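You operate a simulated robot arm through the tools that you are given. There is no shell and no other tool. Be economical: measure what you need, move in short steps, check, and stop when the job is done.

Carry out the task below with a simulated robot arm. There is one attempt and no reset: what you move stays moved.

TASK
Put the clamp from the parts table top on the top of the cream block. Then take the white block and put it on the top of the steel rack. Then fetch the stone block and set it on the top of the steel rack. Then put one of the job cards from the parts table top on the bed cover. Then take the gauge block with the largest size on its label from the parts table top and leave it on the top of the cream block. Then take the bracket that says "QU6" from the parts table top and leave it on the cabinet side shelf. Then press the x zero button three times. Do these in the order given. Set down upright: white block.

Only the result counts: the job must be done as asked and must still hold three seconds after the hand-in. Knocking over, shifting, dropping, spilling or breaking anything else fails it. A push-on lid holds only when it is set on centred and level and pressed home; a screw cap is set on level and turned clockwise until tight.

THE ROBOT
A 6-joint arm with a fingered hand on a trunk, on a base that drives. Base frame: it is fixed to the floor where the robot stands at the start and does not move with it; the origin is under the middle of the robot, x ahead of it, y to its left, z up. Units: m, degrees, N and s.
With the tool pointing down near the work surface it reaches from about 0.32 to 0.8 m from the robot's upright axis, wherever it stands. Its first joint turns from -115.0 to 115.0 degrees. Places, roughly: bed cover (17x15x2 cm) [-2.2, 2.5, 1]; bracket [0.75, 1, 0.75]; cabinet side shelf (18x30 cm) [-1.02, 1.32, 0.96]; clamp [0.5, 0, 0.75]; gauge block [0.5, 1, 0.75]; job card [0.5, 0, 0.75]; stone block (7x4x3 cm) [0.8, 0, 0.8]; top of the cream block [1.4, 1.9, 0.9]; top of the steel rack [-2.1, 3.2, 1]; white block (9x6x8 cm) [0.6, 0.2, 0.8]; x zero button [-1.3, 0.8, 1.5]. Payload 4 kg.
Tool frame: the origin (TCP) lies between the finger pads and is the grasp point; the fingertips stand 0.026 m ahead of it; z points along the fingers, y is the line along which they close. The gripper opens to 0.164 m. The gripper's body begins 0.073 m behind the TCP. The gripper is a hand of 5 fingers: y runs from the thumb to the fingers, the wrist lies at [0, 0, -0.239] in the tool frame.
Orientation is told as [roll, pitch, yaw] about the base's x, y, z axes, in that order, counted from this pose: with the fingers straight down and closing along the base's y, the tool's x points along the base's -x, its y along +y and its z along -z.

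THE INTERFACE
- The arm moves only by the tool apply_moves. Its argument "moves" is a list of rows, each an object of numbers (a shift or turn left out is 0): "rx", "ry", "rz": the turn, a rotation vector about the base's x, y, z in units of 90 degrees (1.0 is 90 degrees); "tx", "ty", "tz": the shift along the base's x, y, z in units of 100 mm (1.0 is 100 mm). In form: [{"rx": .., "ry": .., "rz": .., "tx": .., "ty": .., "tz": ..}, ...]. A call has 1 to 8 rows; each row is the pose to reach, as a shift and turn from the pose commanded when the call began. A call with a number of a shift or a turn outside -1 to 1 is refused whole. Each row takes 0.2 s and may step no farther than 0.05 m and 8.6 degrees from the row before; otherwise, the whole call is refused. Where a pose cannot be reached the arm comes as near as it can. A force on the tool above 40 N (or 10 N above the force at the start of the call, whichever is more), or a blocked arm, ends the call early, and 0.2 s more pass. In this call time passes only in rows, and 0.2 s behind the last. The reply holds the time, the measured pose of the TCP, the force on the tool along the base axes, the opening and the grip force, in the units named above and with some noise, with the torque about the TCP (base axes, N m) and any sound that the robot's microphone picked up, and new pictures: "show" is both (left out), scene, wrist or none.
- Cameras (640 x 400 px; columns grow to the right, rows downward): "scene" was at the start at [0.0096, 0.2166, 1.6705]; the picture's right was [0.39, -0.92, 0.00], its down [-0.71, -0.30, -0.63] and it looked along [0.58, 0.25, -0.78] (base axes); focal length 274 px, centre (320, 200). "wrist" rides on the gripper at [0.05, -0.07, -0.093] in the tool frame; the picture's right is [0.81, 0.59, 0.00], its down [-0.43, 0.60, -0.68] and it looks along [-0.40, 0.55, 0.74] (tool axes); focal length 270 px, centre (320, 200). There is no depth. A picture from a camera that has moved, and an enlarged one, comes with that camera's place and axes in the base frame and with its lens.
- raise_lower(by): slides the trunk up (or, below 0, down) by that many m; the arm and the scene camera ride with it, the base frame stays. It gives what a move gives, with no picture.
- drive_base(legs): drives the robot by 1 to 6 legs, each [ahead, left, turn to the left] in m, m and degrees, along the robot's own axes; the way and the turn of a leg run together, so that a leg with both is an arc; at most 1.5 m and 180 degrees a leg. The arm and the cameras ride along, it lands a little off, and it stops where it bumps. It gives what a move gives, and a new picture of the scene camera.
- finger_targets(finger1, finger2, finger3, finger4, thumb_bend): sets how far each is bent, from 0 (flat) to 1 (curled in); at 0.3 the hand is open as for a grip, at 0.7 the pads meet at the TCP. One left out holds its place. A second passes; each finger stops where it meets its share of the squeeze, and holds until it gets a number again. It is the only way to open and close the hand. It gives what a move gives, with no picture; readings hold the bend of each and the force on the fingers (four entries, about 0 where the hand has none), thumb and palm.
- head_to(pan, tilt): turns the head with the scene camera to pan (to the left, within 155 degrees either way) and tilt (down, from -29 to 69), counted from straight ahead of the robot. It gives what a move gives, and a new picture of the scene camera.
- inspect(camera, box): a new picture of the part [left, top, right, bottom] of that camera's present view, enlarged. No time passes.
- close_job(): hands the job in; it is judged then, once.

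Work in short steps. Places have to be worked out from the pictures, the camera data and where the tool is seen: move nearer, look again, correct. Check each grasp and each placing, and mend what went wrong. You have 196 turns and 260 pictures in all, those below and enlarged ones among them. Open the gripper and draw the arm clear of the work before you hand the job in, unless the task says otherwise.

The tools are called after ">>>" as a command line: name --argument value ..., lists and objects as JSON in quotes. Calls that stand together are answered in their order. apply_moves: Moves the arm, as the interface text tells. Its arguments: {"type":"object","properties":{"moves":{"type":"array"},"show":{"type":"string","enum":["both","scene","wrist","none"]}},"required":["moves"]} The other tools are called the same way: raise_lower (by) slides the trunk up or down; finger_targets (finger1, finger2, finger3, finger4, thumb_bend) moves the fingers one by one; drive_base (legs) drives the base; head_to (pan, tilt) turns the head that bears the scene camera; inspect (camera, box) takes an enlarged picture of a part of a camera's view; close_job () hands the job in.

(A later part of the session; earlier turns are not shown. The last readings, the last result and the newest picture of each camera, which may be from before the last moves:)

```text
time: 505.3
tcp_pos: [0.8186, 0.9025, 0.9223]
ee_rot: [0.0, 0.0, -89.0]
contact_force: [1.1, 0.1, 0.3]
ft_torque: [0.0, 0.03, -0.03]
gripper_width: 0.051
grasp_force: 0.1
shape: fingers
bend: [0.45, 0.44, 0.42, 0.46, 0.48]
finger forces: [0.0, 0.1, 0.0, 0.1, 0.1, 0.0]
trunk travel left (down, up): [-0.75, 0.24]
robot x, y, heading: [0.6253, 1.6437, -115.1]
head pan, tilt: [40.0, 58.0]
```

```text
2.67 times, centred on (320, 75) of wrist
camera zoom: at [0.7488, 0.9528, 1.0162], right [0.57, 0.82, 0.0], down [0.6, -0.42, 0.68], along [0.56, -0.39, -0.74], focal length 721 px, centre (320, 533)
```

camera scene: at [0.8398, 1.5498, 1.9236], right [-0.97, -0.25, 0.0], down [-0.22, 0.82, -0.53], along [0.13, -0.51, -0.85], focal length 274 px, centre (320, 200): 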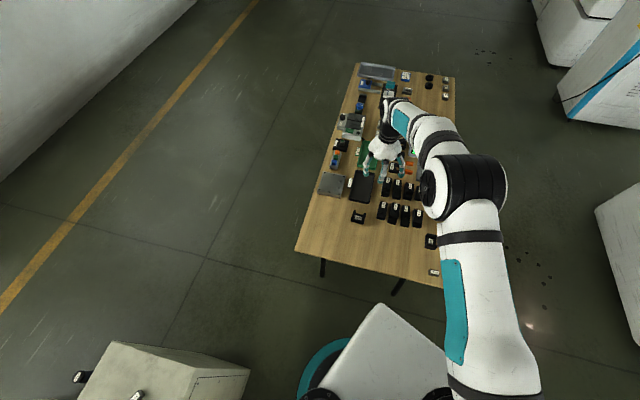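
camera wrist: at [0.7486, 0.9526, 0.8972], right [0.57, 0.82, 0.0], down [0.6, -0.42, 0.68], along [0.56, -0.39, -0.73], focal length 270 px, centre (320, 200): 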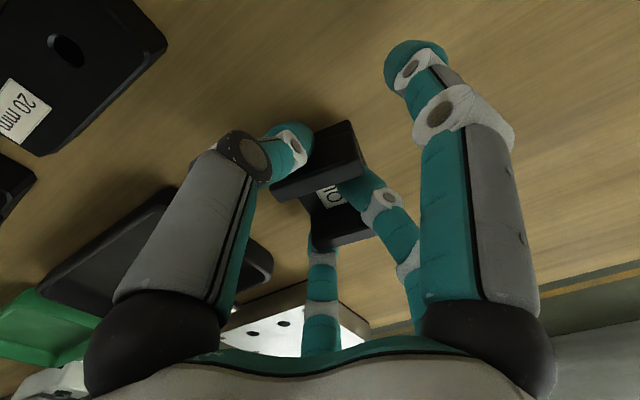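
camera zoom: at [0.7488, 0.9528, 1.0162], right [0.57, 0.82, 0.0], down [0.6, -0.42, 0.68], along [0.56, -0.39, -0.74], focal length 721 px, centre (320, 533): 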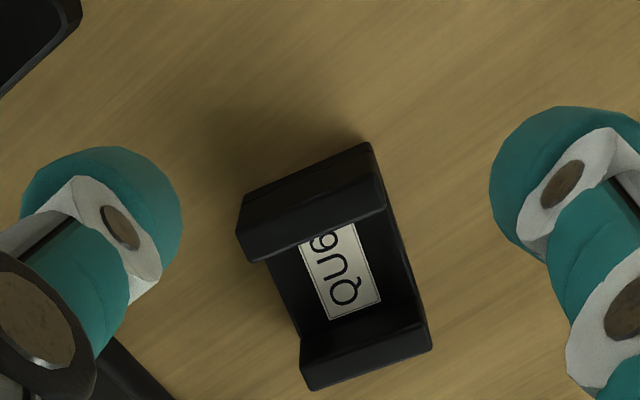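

Bracket upright, centre ≈ (0.834, 0.901), long axis −16°. For a sound grip I align to that axis and shift the hand 14 mm toward the two-finger side so fingers 2 and 3 land inside the wall's width.

>>> finger_targets --finger1 0.5 --finger2 0.47 --finger3 0.47 --finger4 0.5 --thumb_bend 0.36

>>> apply_moves --moves '[{"tx": 0.14, "ty": -0.03, "rz": -0.093}, {"tx": 0.29, "ty": -0.055, "rz": -0.186}]' --show "none"

>>> raise_lower --by -0.05

>>> inspect --camera "wrist" --box '[0, 0, 640, 400]'

>>> inspect --camera "scene" --box '[310, 120, 430, 240]'

```text
time: 506.3
tcp_pos: [0.8205, 0.9027, 0.9233]
ee_rot: [0.1, -0.1, -89.0]
contact_force: [-0.2, -0.4, -0.9]
ft_torque: [-0.01, -0.03, -0.03]
gripper_width: 0.0634
grasp_force: 0.0
shape: fingers
bend: [0.5, 0.47, 0.47, 0.5, 0.36]
finger forces: [0.0, 0.1, 0.0, 0.1, 0.1, 0.1]
trunk travel left (down, up): [-0.75, 0.24]
robot x, y, heading: [0.6266, 1.6355, -115.4]
head pan, tilt: [40.0, 58.0]
```

```text
time: 506.9
tcp_pos: [0.8489, 0.8972, 0.9223]
ee_rot: [0.1, 0.0, -105.9]
contact_force: [0.7, -0.5, 0.1]
ft_torque: [-0.01, 0.02, 0.02]
gripper_width: 0.0633
grasp_force: 0.1
shape: fingers
bend: [0.5, 0.47, 0.47, 0.5, 0.36]
finger forces: [0.0, 0.0, 0.1, 0.0, 0.0, 0.0]
trunk travel left (down, up): [-0.75, 0.24]
robot x, y, heading: [0.6317, 1.6412, -115.2]
head pan, tilt: [40.0, 58.0]
```

```text
time: 507.9
tcp_pos: [0.8484, 0.8977, 0.8738]
ee_rot: [0.1, 0.0, -105.8]
contact_force: [0.1, 0.6, -1.0]
ft_torque: [0.0, 0.03, 0.01]
gripper_width: 0.0633
grasp_force: 0.1
shape: fingers
bend: [0.5, 0.47, 0.47, 0.5, 0.36]
finger forces: [0.0, 0.0, 0.0, 0.1, 0.1, 0.0]
trunk travel left (down, up): [-0.7, 0.29]
robot x, y, heading: [0.6276, 1.6394, -115.5]
head pan, tilt: [40.0, 58.0]
```

```text
1.00 times, centred on (320, 200) of wrist (not enlarged: the box is as wide or as high as the picture)
camera zoom: at [0.7945, 0.9661, 0.9667], right [0.79, 0.62, 0.0], down [0.45, -0.58, 0.68], along [0.42, -0.53, -0.74], focal length 270 px, centre (320, 200)
```

zoom: 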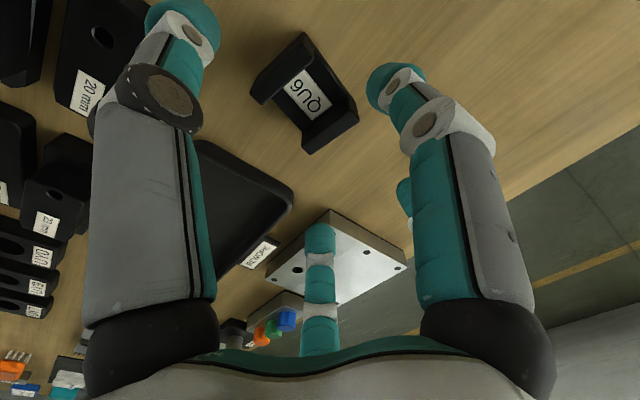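

```text
3.33 times, centred on (370, 180) of scene
camera zoom: at [0.8398, 1.5502, 1.6366], right [-0.97, -0.25, 0.0], down [-0.22, 0.82, -0.53], along [0.13, -0.51, -0.85], focal length 912 px, centre (153, 267)
```

zoom: 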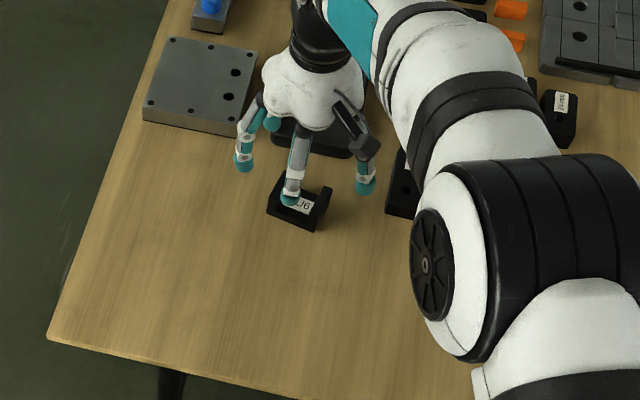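

Centred well. Small extra turn, lower to 0.80, close thumb first near the wall, then all three.

>>> apply_moves --moves '[{"rz": -0.025, "tx": 0.01}]' --show "none"

>>> raise_lower --by -0.074

>>> finger_targets --finger2 0.8 --finger3 0.8 --thumb_bend 0.8

>>> inspect --camera "wrist" --box '[160, 50, 480, 250]'

```text
time: 508.3
tcp_pos: [0.8485, 0.8963, 0.8743]
ee_rot: [0.0, 0.0, -108.1]
contact_force: [0.1, 0.3, 0.2]
ft_torque: [-0.02, 0.01, 0.01]
gripper_width: 0.0634
grasp_force: 0.1
shape: fingers
bend: [0.5, 0.47, 0.47, 0.5, 0.36]
finger forces: [0.1, 0.1, 0.0, 0.1, 0.0, 0.1]
trunk travel left (down, up): [-0.7, 0.29]
robot x, y, heading: [0.631, 1.6399, -115.3]
head pan, tilt: [40.0, 58.0]
```

```text
time: 509.4
tcp_pos: [0.8494, 0.8985, 0.798]
ee_rot: [0.1, -0.1, -107.9]
contact_force: [0.0, -0.2, 0.5]
ft_torque: [0.0, -0.02, -0.02]
gripper_width: 0.0633
grasp_force: 0.0
shape: fingers
bend: [0.5, 0.47, 0.47, 0.5, 0.36]
finger forces: [0.1, 0.0, 0.0, 0.1, 0.0, 0.0]
trunk travel left (down, up): [-0.626, 0.364]
robot x, y, heading: [0.6282, 1.641, -115.5]
head pan, tilt: [40.0, 58.0]
```

```text
time: 510.4
tcp_pos: [0.849, 0.8962, 0.8007]
ee_rot: [0.1, 0.0, -108.0]
contact_force: [-2.1, 0.7, 2.6]
ft_torque: [0.05, 0.06, -0.05]
gripper_width: 0.0423
grasp_force: 16.7
shape: fingers
bend: [0.5, 0.61, 0.59, 0.5, 0.53]
finger forces: [0.0, 7.9, 7.1, 0.0, 17.9, 0.0]
trunk travel left (down, up): [-0.626, 0.364]
robot x, y, heading: [0.628, 1.6415, -115.3]
head pan, tilt: [40.0, 58.0]
```

```text
2.00 times, centred on (320, 150) of wrist
camera zoom: at [0.7978, 0.9681, 0.8929], right [0.81, 0.59, 0.0], down [0.43, -0.59, 0.68], along [0.4, -0.55, -0.73], focal length 541 px, centre (320, 300)
```

zoom: 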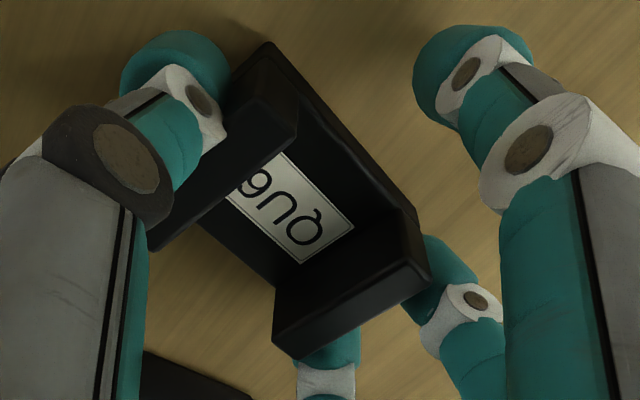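

Balanced grip now. Lift and verify.

>>> raise_lower --by 0.36

>>> inspect --camera "wrist" --box '[160, 50, 480, 250]'

>>> head_to --pan -80 --tilt 30

```text
time: 513.9
tcp_pos: [0.8489, 0.8977, 1.1591]
ee_rot: [-0.1, 0.0, -108.0]
contact_force: [-0.4, -0.2, -4.5]
ft_torque: [-0.02, -0.03, 0.0]
gripper_width: 0.0418
grasp_force: 15.8
shape: fingers
bend: [0.5, 0.61, 0.59, 0.5, 0.53]
finger forces: [0.0, 8.3, 7.7, 0.0, 15.7, 0.0]
trunk travel left (down, up): [-0.986, 0.004]
robot x, y, heading: [0.6323, 1.642, -115.2]
head pan, tilt: [40.0, 58.0]
```

```text
2.00 times, centred on (320, 150) of wrist
camera zoom: at [0.7984, 0.9675, 1.2521], right [0.81, 0.59, 0.0], down [0.43, -0.6, 0.68], along [0.4, -0.55, -0.74], focal length 541 px, centre (320, 300)
```

zoom: 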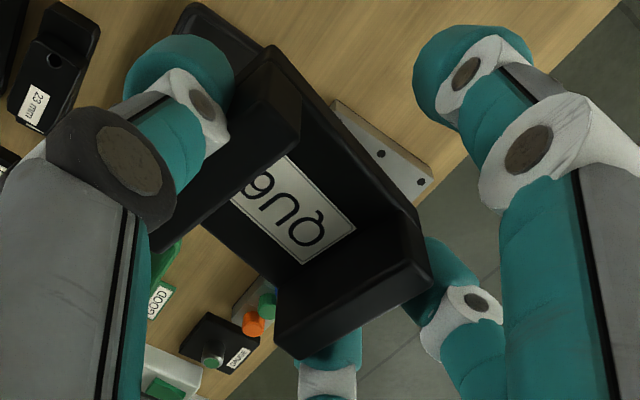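

```text
time: 515.9
tcp_pos: [0.8496, 0.8975, 1.1599]
ee_rot: [-0.1, 0.0, -108.1]
contact_force: [0.6, -0.5, -4.2]
ft_torque: [-0.02, -0.06, 0.01]
gripper_width: 0.0416
grasp_force: 15.7
shape: fingers
bend: [0.5, 0.61, 0.59, 0.5, 0.53]
finger forces: [0.1, 8.2, 7.6, 0.0, 15.6, 0.0]
trunk travel left (down, up): [-0.986, 0.004]
robot x, y, heading: [0.6304, 1.6383, -115.5]
head pan, tilt: [-80.0, 30.0]
camera scene: at [0.7353, 1.6395, 1.9623], right [0.26, 0.96, 0.0], down [0.48, -0.13, -0.87], along [-0.84, 0.23, -0.5], focal length 274 px, centre (320, 200)
```

scene: 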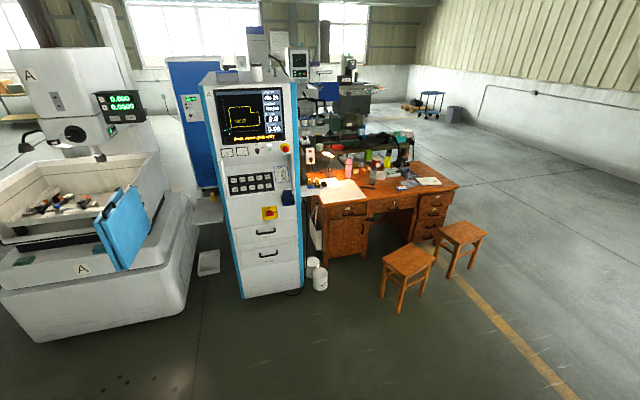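

Held firmly. I enlarge the cabinet's side shelf area.

>>> inspect --camera "scene" --box '[90, 150, 330, 300]'

>>> inspect --camera "scene" --box '[80, 80, 180, 150]'

```text
2.67 times, centred on (210, 225) of scene
camera zoom: at [0.7353, 1.6395, 1.9623], right [0.26, 0.96, 0.0], down [0.48, -0.13, -0.87], along [-0.84, 0.23, -0.5], focal length 729 px, centre (613, 133)
```

zoom: 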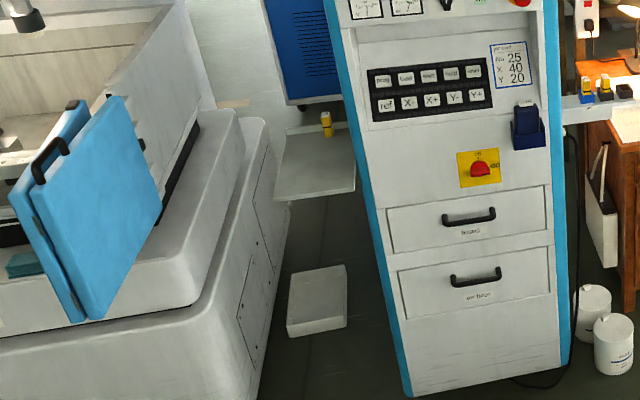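

```text
5.71 times, centred on (130, 115) of scene
camera zoom: at [0.7353, 1.6395, 1.9623], right [0.26, 0.96, 0.0], down [0.48, -0.13, -0.87], along [-0.84, 0.23, -0.5], focal length 1563 px, centre (1406, 686)
```

zoom: 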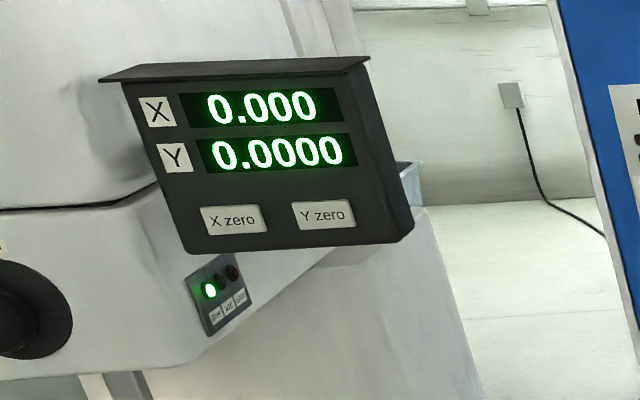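

The shelf spans x −1.18…−0.845, y 1.24…1.42, z≈0.96, against the cabinet wall at y≈1.43; a bottle stands at its back. I turn right −106° and drive so the hand comes to the shelf's front.

>>> drive_base --legs '[[0, 0, -106.4], [0.287, 0.699, 0]]'

>>> head_to --pan 42 --tilt 50

>>> inspect --camera "wrist" --box '[0, 0, 640, 400]'

```text
time: 524.4
tcp_pos: [-0.8175, 1.2896, 1.1592]
ee_rot: [-0.1, 0.0, 146.1]
contact_force: [-1.2, -0.8, -5.4]
ft_torque: [-0.04, 0.0, -0.01]
gripper_width: 0.0415
grasp_force: 15.7
shape: fingers
bend: [0.5, 0.61, 0.59, 0.5, 0.53]
finger forces: [0.0, 8.0, 7.4, 0.0, 15.3, 0.1]
trunk travel left (down, up): [-0.986, 0.004]
robot x, y, heading: [-0.0388, 1.2997, 139.1]
head pan, tilt: [-80.0, 30.0]
camera scene: at [-0.0732, 1.1987, 1.9623], right [0.86, -0.51, 0.0], down [-0.26, -0.43, -0.87], along [0.45, 0.74, -0.5], focal length 274 px, centre (320, 200)
```

scene: 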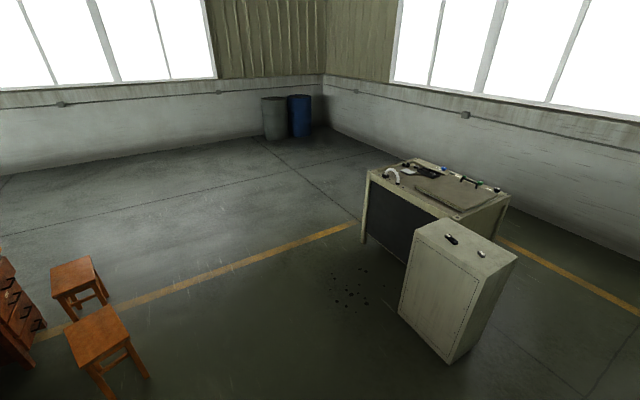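

```text
time: 526.4
tcp_pos: [-0.8169, 1.2895, 1.158]
ee_rot: [0.1, 0.0, 146.2]
contact_force: [0.8, -0.1, -4.8]
ft_torque: [-0.06, 0.0, 0.0]
gripper_width: 0.0417
grasp_force: 14.9
shape: fingers
bend: [0.5, 0.61, 0.59, 0.5, 0.53]
finger forces: [0.1, 8.1, 7.4, 0.0, 15.3, 0.1]
trunk travel left (down, up): [-0.986, 0.004]
robot x, y, heading: [-0.0431, 1.2984, 139.1]
head pan, tilt: [42.0, 50.0]
camera scene: at [-0.1963, 1.1201, 1.9327], right [-0.02, 1.0, 0.0], down [0.77, 0.01, -0.64], along [-0.64, -0.01, -0.77], focal length 274 px, centre (320, 200)
```

scene: 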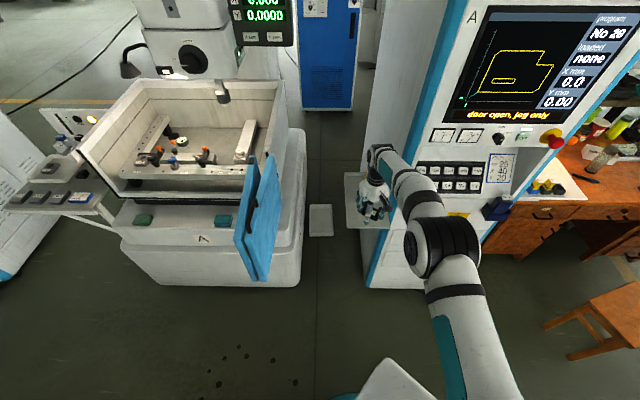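

```text
1.00 times, centred on (320, 200) of wrist (not enlarged: the box is as wide or as high as the picture)
camera zoom: at [-0.7368, 1.3201, 1.2522], right [0.35, -0.94, 0.0], down [-0.69, -0.25, 0.68], along [-0.64, -0.23, -0.74], focal length 270 px, centre (320, 200)
```

zoom: 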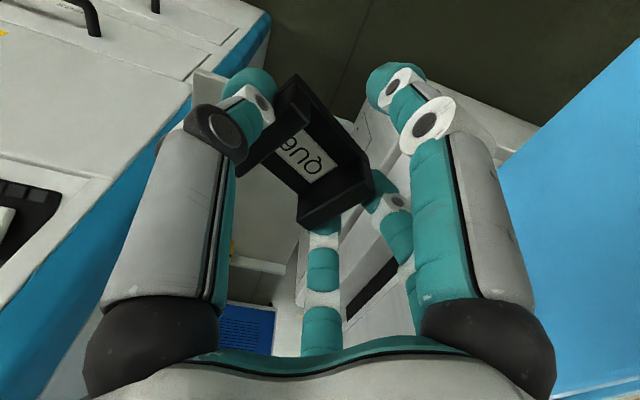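

>>> inspect --camera "scene" --box '[310, 130, 450, 250]'

```text
3.33 times, centred on (380, 190) of scene
camera zoom: at [-0.1963, 1.1201, 1.9327], right [-0.02, 1.0, 0.0], down [0.77, 0.01, -0.64], along [-0.64, -0.01, -0.77], focal length 912 px, centre (120, 233)
```

zoom: 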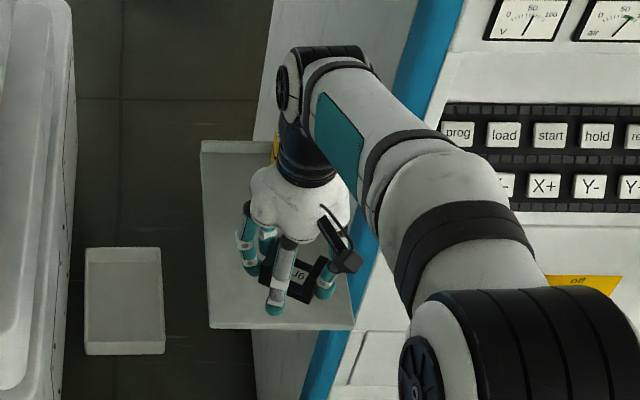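

The forearm runs at about y≈1.28, clear of the cabinet wall (1.405). I drive 0.13 m toward the shelf and lower partly.

>>> drive_base --legs '[[0.098, 0.087, 0]]'

>>> raise_lower --by -0.1

>>> inspect --camera "scene" --box '[310, 110, 450, 230]'

>>> inspect --camera "wrist" --box '[0, 0, 640, 400]'

```text
time: 527.7
tcp_pos: [-0.948, 1.2867, 1.158]
ee_rot: [-0.1, 0.2, 146.3]
contact_force: [-1.3, -0.4, -5.3]
ft_torque: [-0.02, -0.01, -0.01]
gripper_width: 0.0416
grasp_force: 15.0
shape: fingers
bend: [0.5, 0.61, 0.59, 0.5, 0.53]
finger forces: [0.1, 8.0, 7.5, 0.0, 15.4, 0.0]
trunk travel left (down, up): [-0.986, 0.004]
robot x, y, heading: [-0.1737, 1.2998, 138.9]
head pan, tilt: [42.0, 50.0]
camera scene: at [-0.3272, 1.118, 1.9326], right [-0.02, 1.0, 0.0], down [0.77, 0.01, -0.64], along [-0.64, -0.01, -0.77], focal length 274 px, centre (320, 200)
```

scene: 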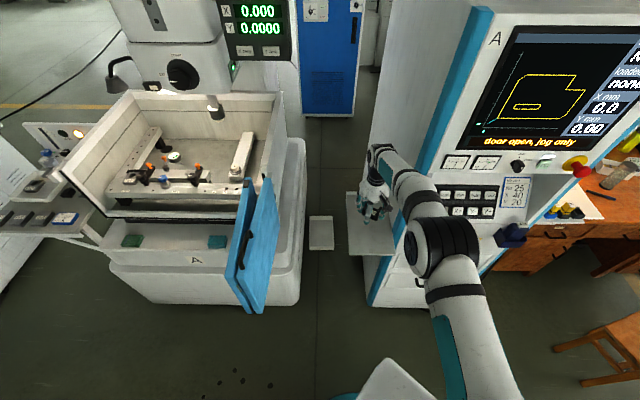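

```text
time: 529.0
tcp_pos: [-0.945, 1.2861, 1.0593]
ee_rot: [0.0, 0.0, 146.3]
contact_force: [0.2, -0.4, -4.5]
ft_torque: [-0.05, 0.02, 0.02]
gripper_width: 0.0415
grasp_force: 15.7
shape: fingers
bend: [0.5, 0.61, 0.59, 0.5, 0.53]
finger forces: [0.0, 8.0, 7.4, 0.0, 15.4, 0.1]
trunk travel left (down, up): [-0.886, 0.104]
robot x, y, heading: [-0.1676, 1.297, 139.1]
head pan, tilt: [42.0, 50.0]
```

```text
3.33 times, centred on (380, 170) of scene
camera zoom: at [-0.3256, 1.1181, 1.8327], right [-0.02, 1.0, 0.0], down [0.77, 0.01, -0.64], along [-0.64, -0.01, -0.77], focal length 912 px, centre (120, 300)
```

zoom: 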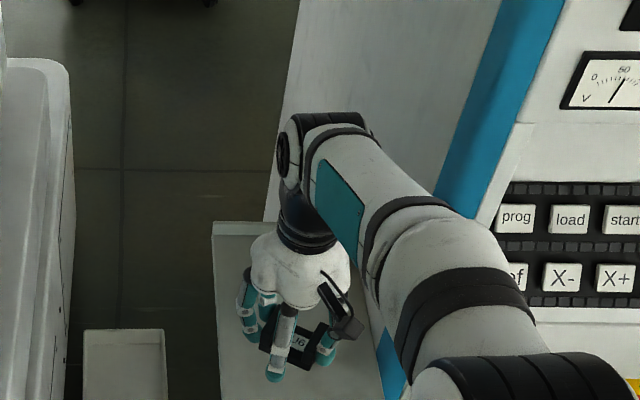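

```text
1.00 times, centred on (320, 200) of wrist (not enlarged: the box is as wide or as high as the picture)
camera zoom: at [-0.8664, 1.3174, 1.1523], right [0.35, -0.94, 0.0], down [-0.69, -0.26, 0.68], along [-0.64, -0.24, -0.74], focal length 270 px, centre (320, 200)
```

zoom: 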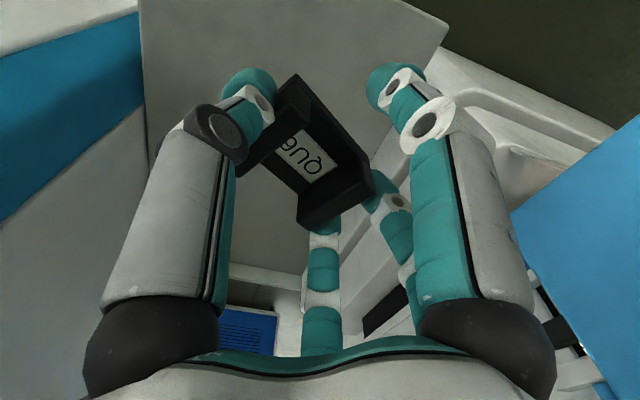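

Bracket is over the shelf with margin. I shift +10 mm in y and lower slowly.

>>> apply_moves --moves '[{"ty": 0.1, "tz": -0.1}, {"ty": 0.1, "tz": -0.2}, {"ty": 0.1, "tz": -0.28}, {"ty": 0.1, "tz": -0.35}, {"ty": 0.1, "tz": -0.41}, {"ty": 0.1, "tz": -0.46}, {"ty": 0.1, "tz": -0.5}, {"ty": 0.1, "tz": -0.54}]' --show "wrist"

```text
time: 530.8
tcp_pos: [-0.9461, 1.2978, 1.0049]
ee_rot: [0.0, 0.1, 146.3]
contact_force: [0.0, 0.3, -4.5]
ft_torque: [-0.04, 0.01, 0.0]
gripper_width: 0.0415
grasp_force: 14.9
shape: fingers
bend: [0.5, 0.61, 0.59, 0.5, 0.53]
finger forces: [0.0, 8.2, 7.5, 0.0, 15.3, 0.0]
trunk travel left (down, up): [-0.886, 0.104]
robot x, y, heading: [-0.1723, 1.3007, 139.1]
head pan, tilt: [42.0, 50.0]
camera wrist: at [-0.8665, 1.3278, 1.0976], right [0.35, -0.94, 0.0], down [-0.69, -0.26, 0.68], along [-0.64, -0.24, -0.74], focal length 270 px, centre (320, 200)
```

wrist: 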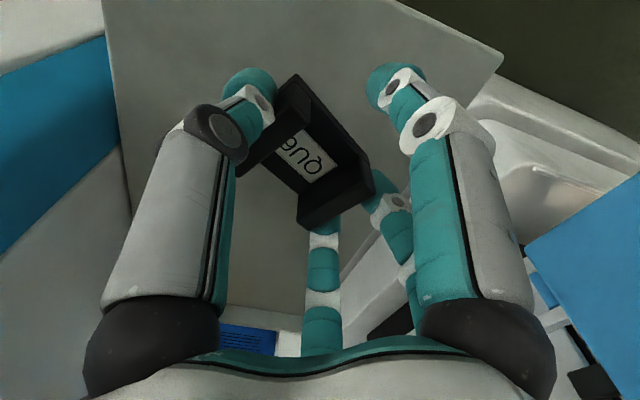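

No contact yet; continue down in small steps.

>>> apply_moves --moves '[{"tz": -0.04}, {"tz": -0.08}, {"tz": -0.12}, {"tz": -0.16}, {"tz": -0.2}, {"tz": -0.23}, {"tz": -0.26}, {"tz": -0.29}]' --show "wrist"

```text
time: 532.6
tcp_pos: [-0.95, 1.2979, 0.9854]
ee_rot: [0.4, -0.6, 146.3]
contact_force: [7.6, -0.5, 20.2]
ft_torque: [0.05, -0.53, -0.04]
gripper_width: 0.0418
grasp_force: 21.1
shape: fingers
bend: [0.49, 0.61, 0.6, 0.5, 0.53]
finger forces: [4.9, 8.6, 7.7, 0.1, 19.7, 0.0]
trunk travel left (down, up): [-0.886, 0.104]
robot x, y, heading: [-0.1693, 1.2988, 139.2]
head pan, tilt: [42.0, 50.0]
stopped in row 8: the force on the tool passed its limit at 43 N (the readings are from after the stop); the commanded pose is now the measured one
camera wrist: at [-0.8684, 1.3275, 1.0778], right [0.35, -0.94, 0.0], down [-0.68, -0.26, 0.69], along [-0.64, -0.24, -0.73], focal length 270 px, centre (320, 200)
```

wrist: 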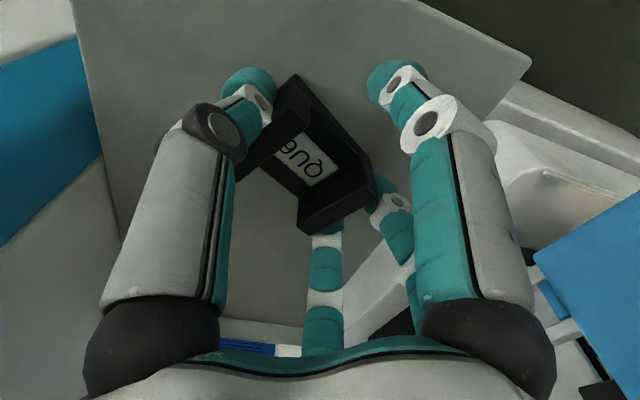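

Contact. I ease up, open and rise.

>>> apply_moves --moves '[{"tz": 0.02}]' --show "none"

>>> finger_targets --finger1 0.45 --finger2 0.48 --finger3 0.48 --thumb_bend 0.4

>>> raise_lower --by 0.104

>>> apply_moves --moves '[{"tz": 0.4}, {"tz": 0.8}]' --show "wrist"

```text
time: 533.0
tcp_pos: [-0.948, 1.2975, 0.9861]
ee_rot: [0.4, -0.5, 146.3]
contact_force: [0.4, -0.4, 11.6]
ft_torque: [0.04, -0.08, 0.07]
gripper_width: 0.0416
grasp_force: 17.7
shape: fingers
bend: [0.5, 0.61, 0.6, 0.5, 0.53]
finger forces: [0.1, 9.2, 8.6, 0.1, 17.5, 0.1]
trunk travel left (down, up): [-0.886, 0.104]
robot x, y, heading: [-0.1724, 1.299, 139.1]
head pan, tilt: [42.0, 50.0]
```

```text
time: 534.0
tcp_pos: [-0.9498, 1.297, 0.9844]
ee_rot: [0.2, -0.4, 146.3]
contact_force: [0.3, -0.2, 5.5]
ft_torque: [0.27, 0.17, 0.02]
gripper_width: 0.0611
grasp_force: 2.7
shape: fingers
bend: [0.45, 0.48, 0.48, 0.5, 0.4]
finger forces: [0.5, 0.0, 0.0, 5.6, 0.0, 0.0]
trunk travel left (down, up): [-0.886, 0.104]
robot x, y, heading: [-0.1729, 1.2958, 139.0]
head pan, tilt: [42.0, 50.0]
```

```text
time: 535.4
tcp_pos: [-0.9494, 1.2971, 1.0885]
ee_rot: [0.3, -0.3, 146.2]
contact_force: [-0.8, 0.7, 0.6]
ft_torque: [0.0, -0.01, 0.03]
gripper_width: 0.0609
grasp_force: 0.0
shape: fingers
bend: [0.45, 0.48, 0.48, 0.5, 0.4]
finger forces: [0.0, 0.1, 0.1, 0.0, 0.0, 0.1]
trunk travel left (down, up): [-0.99, 0.0]
robot x, y, heading: [-0.1703, 1.2949, 139.1]
head pan, tilt: [42.0, 50.0]
```

```text
time: 536.0
tcp_pos: [-0.9501, 1.296, 1.1686]
ee_rot: [0.3, -0.3, 146.3]
contact_force: [0.2, -0.2, 0.8]
ft_torque: [-0.03, -0.01, -0.01]
gripper_width: 0.0612
grasp_force: 0.1
shape: fingers
bend: [0.45, 0.48, 0.48, 0.5, 0.4]
finger forces: [0.0, 0.0, 0.0, 0.0, 0.0, 0.0]
trunk travel left (down, up): [-0.99, 0.0]
robot x, y, heading: [-0.1723, 1.2966, 139.0]
head pan, tilt: [42.0, 50.0]
camera wrist: at [-0.8689, 1.3274, 1.2602], right [0.35, -0.94, 0.0], down [-0.69, -0.26, 0.68], along [-0.64, -0.24, -0.73], focal length 270 px, centre (320, 200)
```

wrist: 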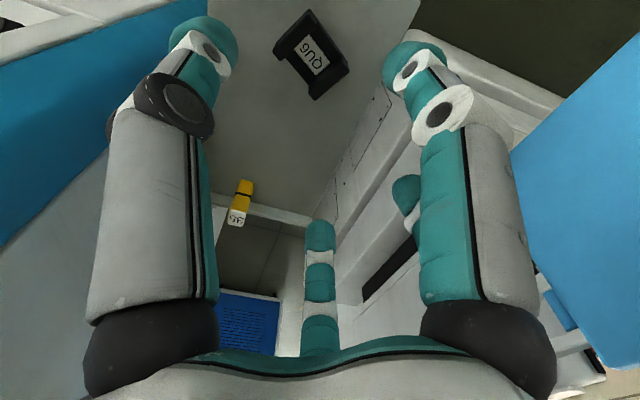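

The bracket rests on the shelf. Now the DRO: I look at it closely from here.

>>> head_to --pan 50 --tilt 20

>>> inspect --camera "scene" --box '[160, 110, 320, 230]'

```text
time: 537.0
tcp_pos: [-0.9503, 1.2964, 1.1678]
ee_rot: [0.4, -0.4, 146.3]
contact_force: [0.3, -0.7, 0.0]
ft_torque: [0.0, 0.02, 0.04]
gripper_width: 0.0612
grasp_force: 0.0
shape: fingers
bend: [0.45, 0.48, 0.48, 0.5, 0.4]
finger forces: [0.0, 0.1, 0.0, 0.1, 0.0, 0.0]
trunk travel left (down, up): [-0.99, 0.0]
robot x, y, heading: [-0.1721, 1.2976, 139.3]
head pan, tilt: [50.0, 20.0]
camera scene: at [-0.3402, 1.1049, 1.9823], right [-0.16, 0.99, 0.0], down [0.34, 0.05, -0.94], along [-0.93, -0.15, -0.34], focal length 274 px, centre (320, 200)
```

scene: 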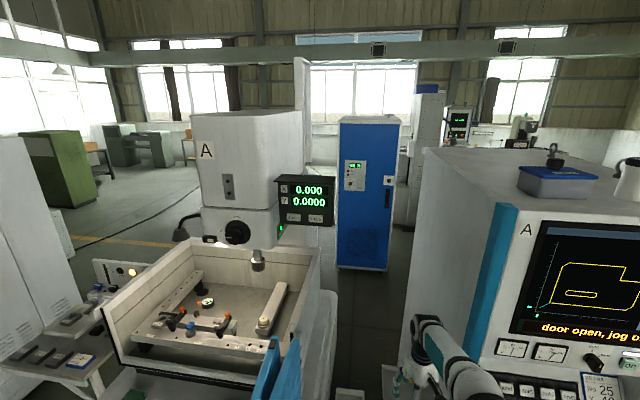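

```text
3.33 times, centred on (240, 170) of scene
camera zoom: at [-0.3402, 1.1049, 1.9823], right [-0.16, 0.99, 0.0], down [0.34, 0.05, -0.94], along [-0.93, -0.15, -0.34], focal length 912 px, centre (587, 300)
```

zoom: 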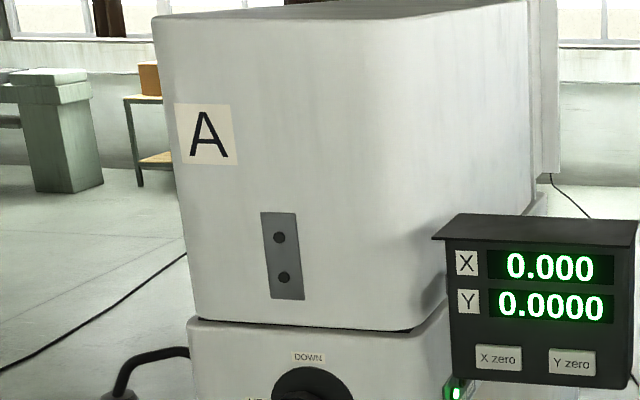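

X zero is at about (−1.3…−1.35, 0.845, 1.54), facing +x. I back off from the shelf, raise the arm, and bring all fingertips together as a pointer.

>>> drive_base --legs '[[-0.12, -0.104, 0]]'

>>> apply_moves --moves '[{"tz": 0.5}, {"tz": 1.0}]' --show "none"

>>> apply_moves --moves '[{"tz": 0.5}, {"tz": 1.0}]' --show "none"

>>> finger_targets --finger1 0.7 --finger2 0.7 --finger3 0.7 --finger4 0.7 --thumb_bend 0.7

>>> inspect --camera "wrist" --box '[0, 0, 640, 400]'

```text
time: 538.4
tcp_pos: [-0.79, 1.2922, 1.168]
ee_rot: [0.3, -0.5, 146.7]
contact_force: [-0.4, -0.3, 0.4]
ft_torque: [-0.01, 0.05, 0.0]
gripper_width: 0.0609
grasp_force: 0.0
shape: fingers
bend: [0.45, 0.48, 0.48, 0.5, 0.4]
finger forces: [0.1, 0.0, 0.1, 0.1, 0.0, 0.1]
trunk travel left (down, up): [-0.99, 0.0]
robot x, y, heading: [-0.0125, 1.2957, 139.3]
head pan, tilt: [50.0, 20.0]
camera scene: at [-0.1776, 1.1039, 1.9825], right [-0.16, 0.99, 0.0], down [0.34, 0.06, -0.94], along [-0.93, -0.15, -0.34], focal length 274 px, centre (320, 200)
```

scene: 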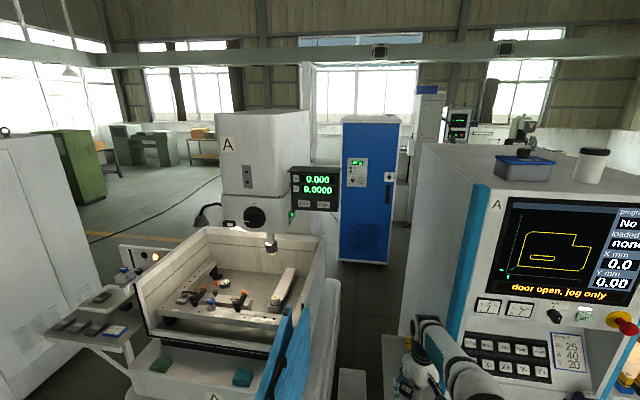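

```text
time: 539.0
tcp_pos: [-0.7887, 1.2937, 1.2701]
ee_rot: [0.3, -0.4, 146.5]
contact_force: [0.0, -0.2, 0.1]
ft_torque: [-0.02, -0.02, 0.01]
gripper_width: 0.0611
grasp_force: 0.0
shape: fingers
bend: [0.45, 0.48, 0.48, 0.5, 0.4]
finger forces: [0.0, 0.0, 0.1, 0.0, 0.0, 0.0]
trunk travel left (down, up): [-0.99, 0.0]
robot x, y, heading: [-0.0117, 1.2979, 139.3]
head pan, tilt: [50.0, 20.0]
```

```text
time: 539.6
tcp_pos: [-0.7801, 1.2912, 1.3646]
ee_rot: [0.5, -0.7, 146.6]
contact_force: [0.5, 0.3, 0.2]
ft_torque: [-0.03, 0.03, -0.01]
gripper_width: 0.0615
grasp_force: 0.0
shape: fingers
bend: [0.45, 0.48, 0.48, 0.5, 0.4]
finger forces: [0.0, 0.0, 0.0, 0.0, 0.0, 0.0]
out of reach, approached as far as the arm can: row 2
trunk travel left (down, up): [-0.99, 0.0]
robot x, y, heading: [-0.0076, 1.2961, 139.2]
head pan, tilt: [50.0, 20.0]
```

```text
time: 540.6
tcp_pos: [-0.7805, 1.2912, 1.3633]
ee_rot: [0.5, -0.6, 146.7]
contact_force: [0.5, 0.3, -1.2]
ft_torque: [-0.02, -0.01, 0.02]
gripper_width: 0.0
grasp_force: 0.1
shape: fingers
bend: [0.69, 0.69, 0.68, 0.69, 0.68]
finger forces: [0.0, 0.0, 0.0, 0.0, 0.0, 0.1]
trunk travel left (down, up): [-0.99, 0.0]
robot x, y, heading: [-0.0074, 1.2982, 139.3]
head pan, tilt: [50.0, 20.0]
```

```text
1.00 times, centred on (320, 200) of wrist (not enlarged: the box is as wide or as high as the picture)
camera zoom: at [-0.6999, 1.322, 1.4554], right [0.35, -0.94, 0.0], down [-0.68, -0.26, 0.69], along [-0.64, -0.24, -0.73], focal length 270 px, centre (320, 200)
```

zoom: 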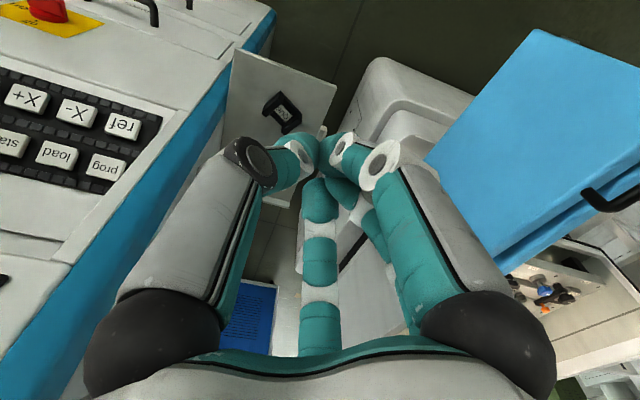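

The pointer is formed. I drive to about (−0.1, 0.85) so the arm points straight at the DRO, then pitch the tool up toward −x.

>>> drive_base --legs '[[-0.222, 0.4, 0]]'

>>> apply_moves --moves '[{"ry": 0.09, "tx": -0.336, "tz": 0.024}, {"ry": 0.18, "tx": -0.667, "tz": 0.095}, {"ry": 0.27, "tx": -0.98, "tz": 0.21}]' --show "none"

>>> apply_moves --moves '[{"ry": 0.09, "tx": -0.3, "tz": 0.157}, {"ry": 0.18, "tx": -0.567, "tz": 0.356}, {"ry": 0.27, "tx": -0.796, "tz": 0.594}, {"ry": 0.36, "tx": -0.98, "tz": 0.866}]'

```text
time: 543.3
tcp_pos: [-0.868, 0.8435, 1.3642]
ee_rot: [0.5, -0.6, 146.7]
contact_force: [0.3, -0.1, -0.6]
ft_torque: [0.02, -0.01, 0.0]
gripper_width: 0.0
grasp_force: 0.0
shape: fingers
bend: [0.69, 0.69, 0.68, 0.69, 0.68]
finger forces: [0.0, 0.0, 0.0, 0.0, 0.1, 0.0]
trunk travel left (down, up): [-0.99, 0.0]
robot x, y, heading: [-0.0977, 0.8519, 139.5]
head pan, tilt: [50.0, 20.0]
camera scene: at [-0.2664, 0.6568, 1.9822], right [-0.16, 0.99, 0.0], down [0.34, 0.06, -0.94], along [-0.93, -0.15, -0.34], focal length 274 px, centre (320, 200)
```

scene: 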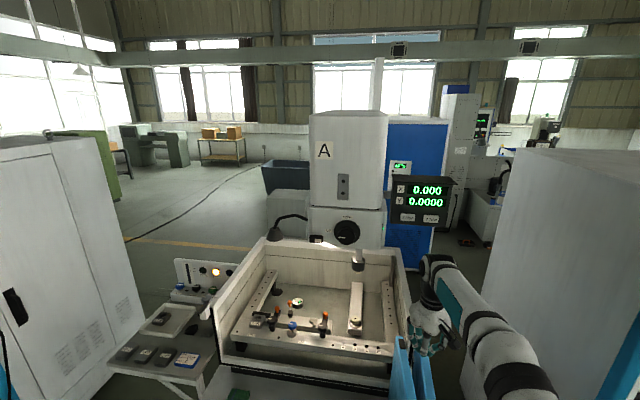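

```text
time: 544.1
tcp_pos: [-0.9666, 0.8464, 1.3849]
ee_rot: [14.6, -20.9, 143.9]
contact_force: [0.0, -0.2, -0.7]
ft_torque: [-0.02, -0.04, -0.03]
gripper_width: 0.0
grasp_force: 0.0
shape: fingers
bend: [0.69, 0.69, 0.68, 0.69, 0.68]
finger forces: [0.0, 0.0, 0.0, 0.0, 0.1, 0.1]
trunk travel left (down, up): [-0.99, 0.0]
robot x, y, heading: [-0.0983, 0.8502, 139.4]
head pan, tilt: [50.0, 20.0]
```

```text
time: 545.1
tcp_pos: [-1.0646, 0.8435, 1.4715]
ee_rot: [41.0, -44.9, 129.1]
contact_force: [0.5, 0.3, -0.2]
ft_torque: [0.03, 0.03, 0.04]
gripper_width: 0.0
grasp_force: 0.0
shape: fingers
bend: [0.69, 0.69, 0.68, 0.69, 0.68]
finger forces: [0.1, 0.1, 0.1, 0.1, 0.0, 0.1]
trunk travel left (down, up): [-0.99, 0.0]
robot x, y, heading: [-0.0997, 0.851, 139.4]
head pan, tilt: [50.0, 20.0]
camera scene: at [-0.2664, 0.6574, 1.9823], right [-0.16, 0.99, 0.0], down [0.34, 0.06, -0.94], along [-0.93, -0.15, -0.34], focal length 274 px, centre (320, 200)
camera wrist: at [-0.9431, 0.8753, 1.453], right [0.19, -0.94, -0.3], down [0.2, -0.26, 0.94], along [-0.96, -0.24, 0.14], focal length 270 px, centre (320, 200)
```

scene: 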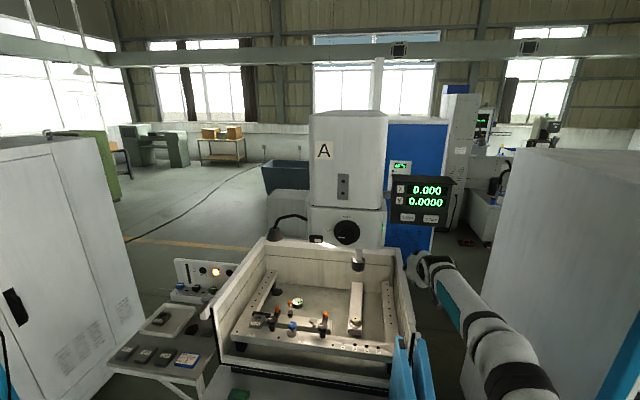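
wrist: 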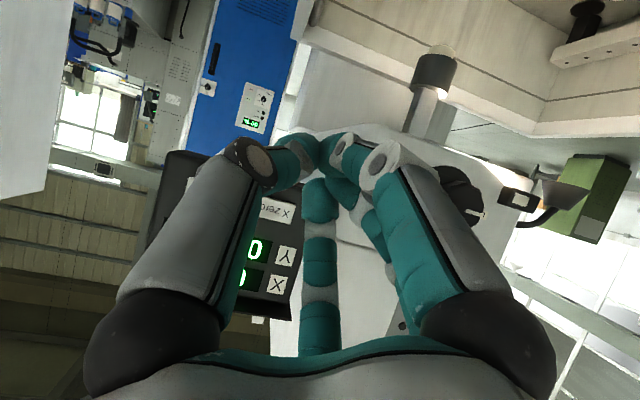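

All three views put the X-zero button at about (−1.31, 0.842, 1.545). I finish pitching the tool to horizontal at that height.

>>> apply_moves --moves '[{"ry": 0.09, "tx": -0.15, "tz": 0.2}, {"ry": 0.18, "tx": -0.27, "tz": 0.4}, {"ry": 0.27, "tx": -0.35, "tz": 0.58}, {"ry": 0.36, "tx": -0.39, "tz": 0.73}]'

>>> inspect --camera "scene" --box '[360, 160, 480, 280]'

```text
time: 546.3
tcp_pos: [-1.0949, 0.8699, 1.5068]
ee_rot: [73.3, -45.6, 95.4]
contact_force: [-0.3, 0.5, 0.1]
ft_torque: [0.0, -0.01, 0.01]
gripper_width: 0.0
grasp_force: 0.0
shape: fingers
bend: [0.69, 0.69, 0.68, 0.69, 0.68]
finger forces: [0.0, 0.0, 0.0, 0.0, 0.0, 0.2]
out of reach, approached as far as the arm can: row 3, 4
trunk travel left (down, up): [-0.99, 0.0]
robot x, y, heading: [-0.0938, 0.852, 139.4]
head pan, tilt: [50.0, 20.0]
stopped in row 4: the arm was blocked; the commanded pose is now the measured one
camera scene: at [-0.2655, 0.6573, 1.9824], right [-0.16, 0.99, 0.0], down [0.34, 0.06, -0.94], along [-0.93, -0.15, -0.34], focal length 274 px, centre (320, 200)
camera wrist: at [-0.9857, 0.8736, 1.4428], right [-0.08, -0.98, -0.18], down [0.5, -0.2, 0.85], along [-0.86, -0.03, 0.5], focal length 270 px, centre (320, 200)
```

scene: 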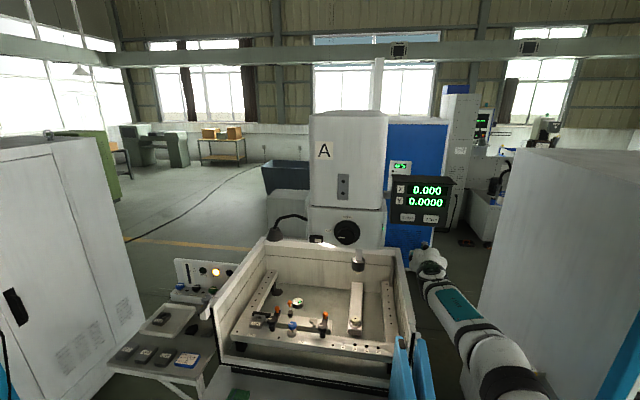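
wrist: 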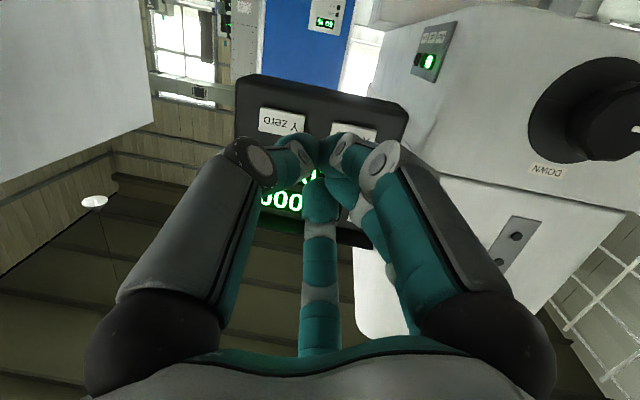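

```text
3.33 times, centred on (420, 220) of scene
camera zoom: at [-0.2655, 0.6573, 1.9824], right [-0.16, 0.99, 0.0], down [0.34, 0.06, -0.94], along [-0.93, -0.15, -0.34], focal length 912 px, centre (-13, 133)
```

zoom: 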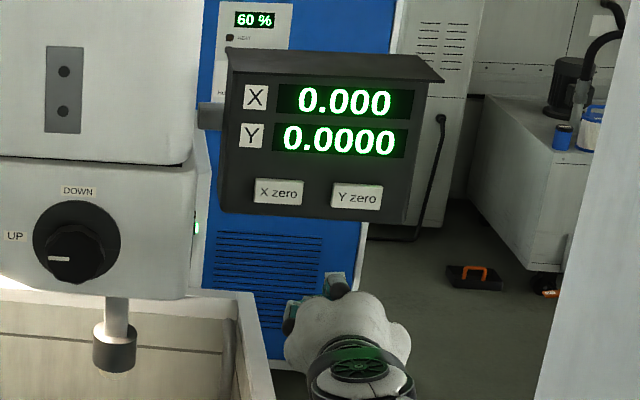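

The tool points almost straight at −x (12° down), good enough. I try to shift it −3 cm in y and +4 cm in z with the arm.

>>> apply_moves --moves '[{"ty": -0.15, "tz": 0.2}, {"ty": -0.3, "tz": 0.4}]' --show "wrist"

```text
time: 546.9
tcp_pos: [-1.0944, 0.8366, 1.5475]
ee_rot: [73.2, -45.6, 95.4]
contact_force: [-0.1, 0.8, -0.3]
ft_torque: [-0.01, 0.0, 0.01]
gripper_width: 0.0
grasp_force: 0.1
shape: fingers
bend: [0.69, 0.69, 0.68, 0.69, 0.68]
finger forces: [0.1, 0.0, 0.0, 0.0, 0.0, 0.1]
trunk travel left (down, up): [-0.99, 0.0]
robot x, y, heading: [-0.0984, 0.851, 139.2]
head pan, tilt: [50.0, 20.0]
camera wrist: at [-0.9859, 0.8414, 1.4827], right [-0.08, -0.98, -0.18], down [0.5, -0.2, 0.85], along [-0.86, -0.03, 0.5], focal length 270 px, centre (320, 200)
```

wrist: 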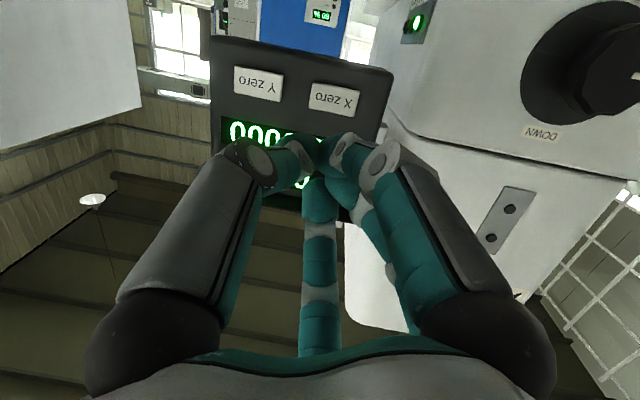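

Button ≈ (−1.33, 0.842, 1.5375); my fingertip is at about (−1.12, 0.840, 1.542). I advance 10 cm along −x.

>>> apply_moves --moves '[{"tx": -0.5}, {"tx": -1.0}]' --show "wrist"

```text
time: 547.5
tcp_pos: [-1.1172, 0.8363, 1.5473]
ee_rot: [73.4, -45.5, 95.4]
contact_force: [-0.1, -0.7, -0.7]
ft_torque: [0.02, 0.01, 0.04]
gripper_width: 0.0
grasp_force: 0.0
shape: fingers
bend: [0.69, 0.69, 0.68, 0.69, 0.68]
finger forces: [0.0, 0.1, 0.0, 0.0, 0.0, 0.0]
out of reach, approached as far as the arm can: row 1, 2
trunk travel left (down, up): [-0.99, 0.0]
robot x, y, heading: [-0.0934, 0.8523, 139.2]
head pan, tilt: [50.0, 20.0]
camera wrist: at [-1.0077, 0.8407, 1.4828], right [-0.08, -0.98, -0.18], down [0.5, -0.2, 0.84], along [-0.86, -0.03, 0.5], focal length 270 px, centre (320, 200)
```

wrist: 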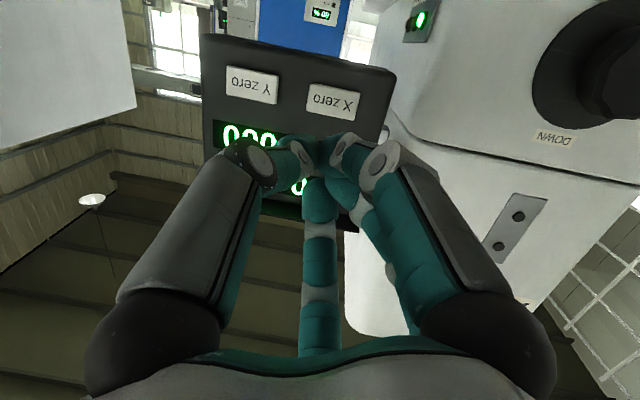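

Arm limit. I pull back, then use the base to approach.

>>> apply_moves --moves '[{"tx": 0.5}, {"tx": 1.0}]' --show "none"

```text
time: 548.1
tcp_pos: [-1.0142, 0.8407, 1.536]
ee_rot: [72.5, -41.6, 94.1]
contact_force: [-0.8, -1.2, -0.2]
ft_torque: [0.05, 0.0, -0.06]
gripper_width: 0.0
grasp_force: 0.0
shape: fingers
bend: [0.69, 0.69, 0.68, 0.69, 0.68]
finger forces: [0.0, 0.0, 0.0, 0.1, 0.0, 0.0]
trunk travel left (down, up): [-0.99, 0.0]
robot x, y, heading: [-0.0981, 0.8518, 139.3]
head pan, tilt: [50.0, 20.0]
```

Before moving the base closer I check the clearance to the blue doors.

>>> head_to --pan 45 --tilt 60

```text
time: 549.2
tcp_pos: [-1.0191, 0.8423, 1.541]
ee_rot: [72.8, -41.6, 93.8]
contact_force: [0.1, -0.7, 0.5]
ft_torque: [0.0, 0.04, -0.04]
gripper_width: 0.0001
grasp_force: 0.0
shape: fingers
bend: [0.69, 0.69, 0.68, 0.69, 0.68]
finger forces: [0.0, 0.1, 0.0, 0.1, 0.0, 0.0]
trunk travel left (down, up): [-0.99, 0.0]
robot x, y, heading: [-0.0964, 0.848, 139.3]
head pan, tilt: [45.0, 60.0]
camera scene: at [-0.2414, 0.6674, 1.9242], right [-0.08, 1.0, 0.0], down [0.86, 0.07, -0.5], along [-0.5, -0.04, -0.87], focal length 274 px, centre (320, 200)
```

scene: 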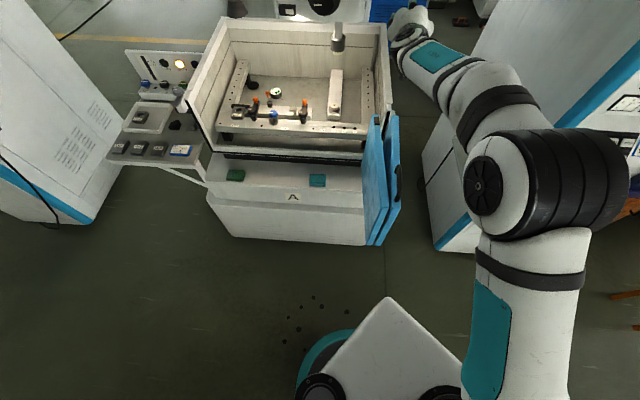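

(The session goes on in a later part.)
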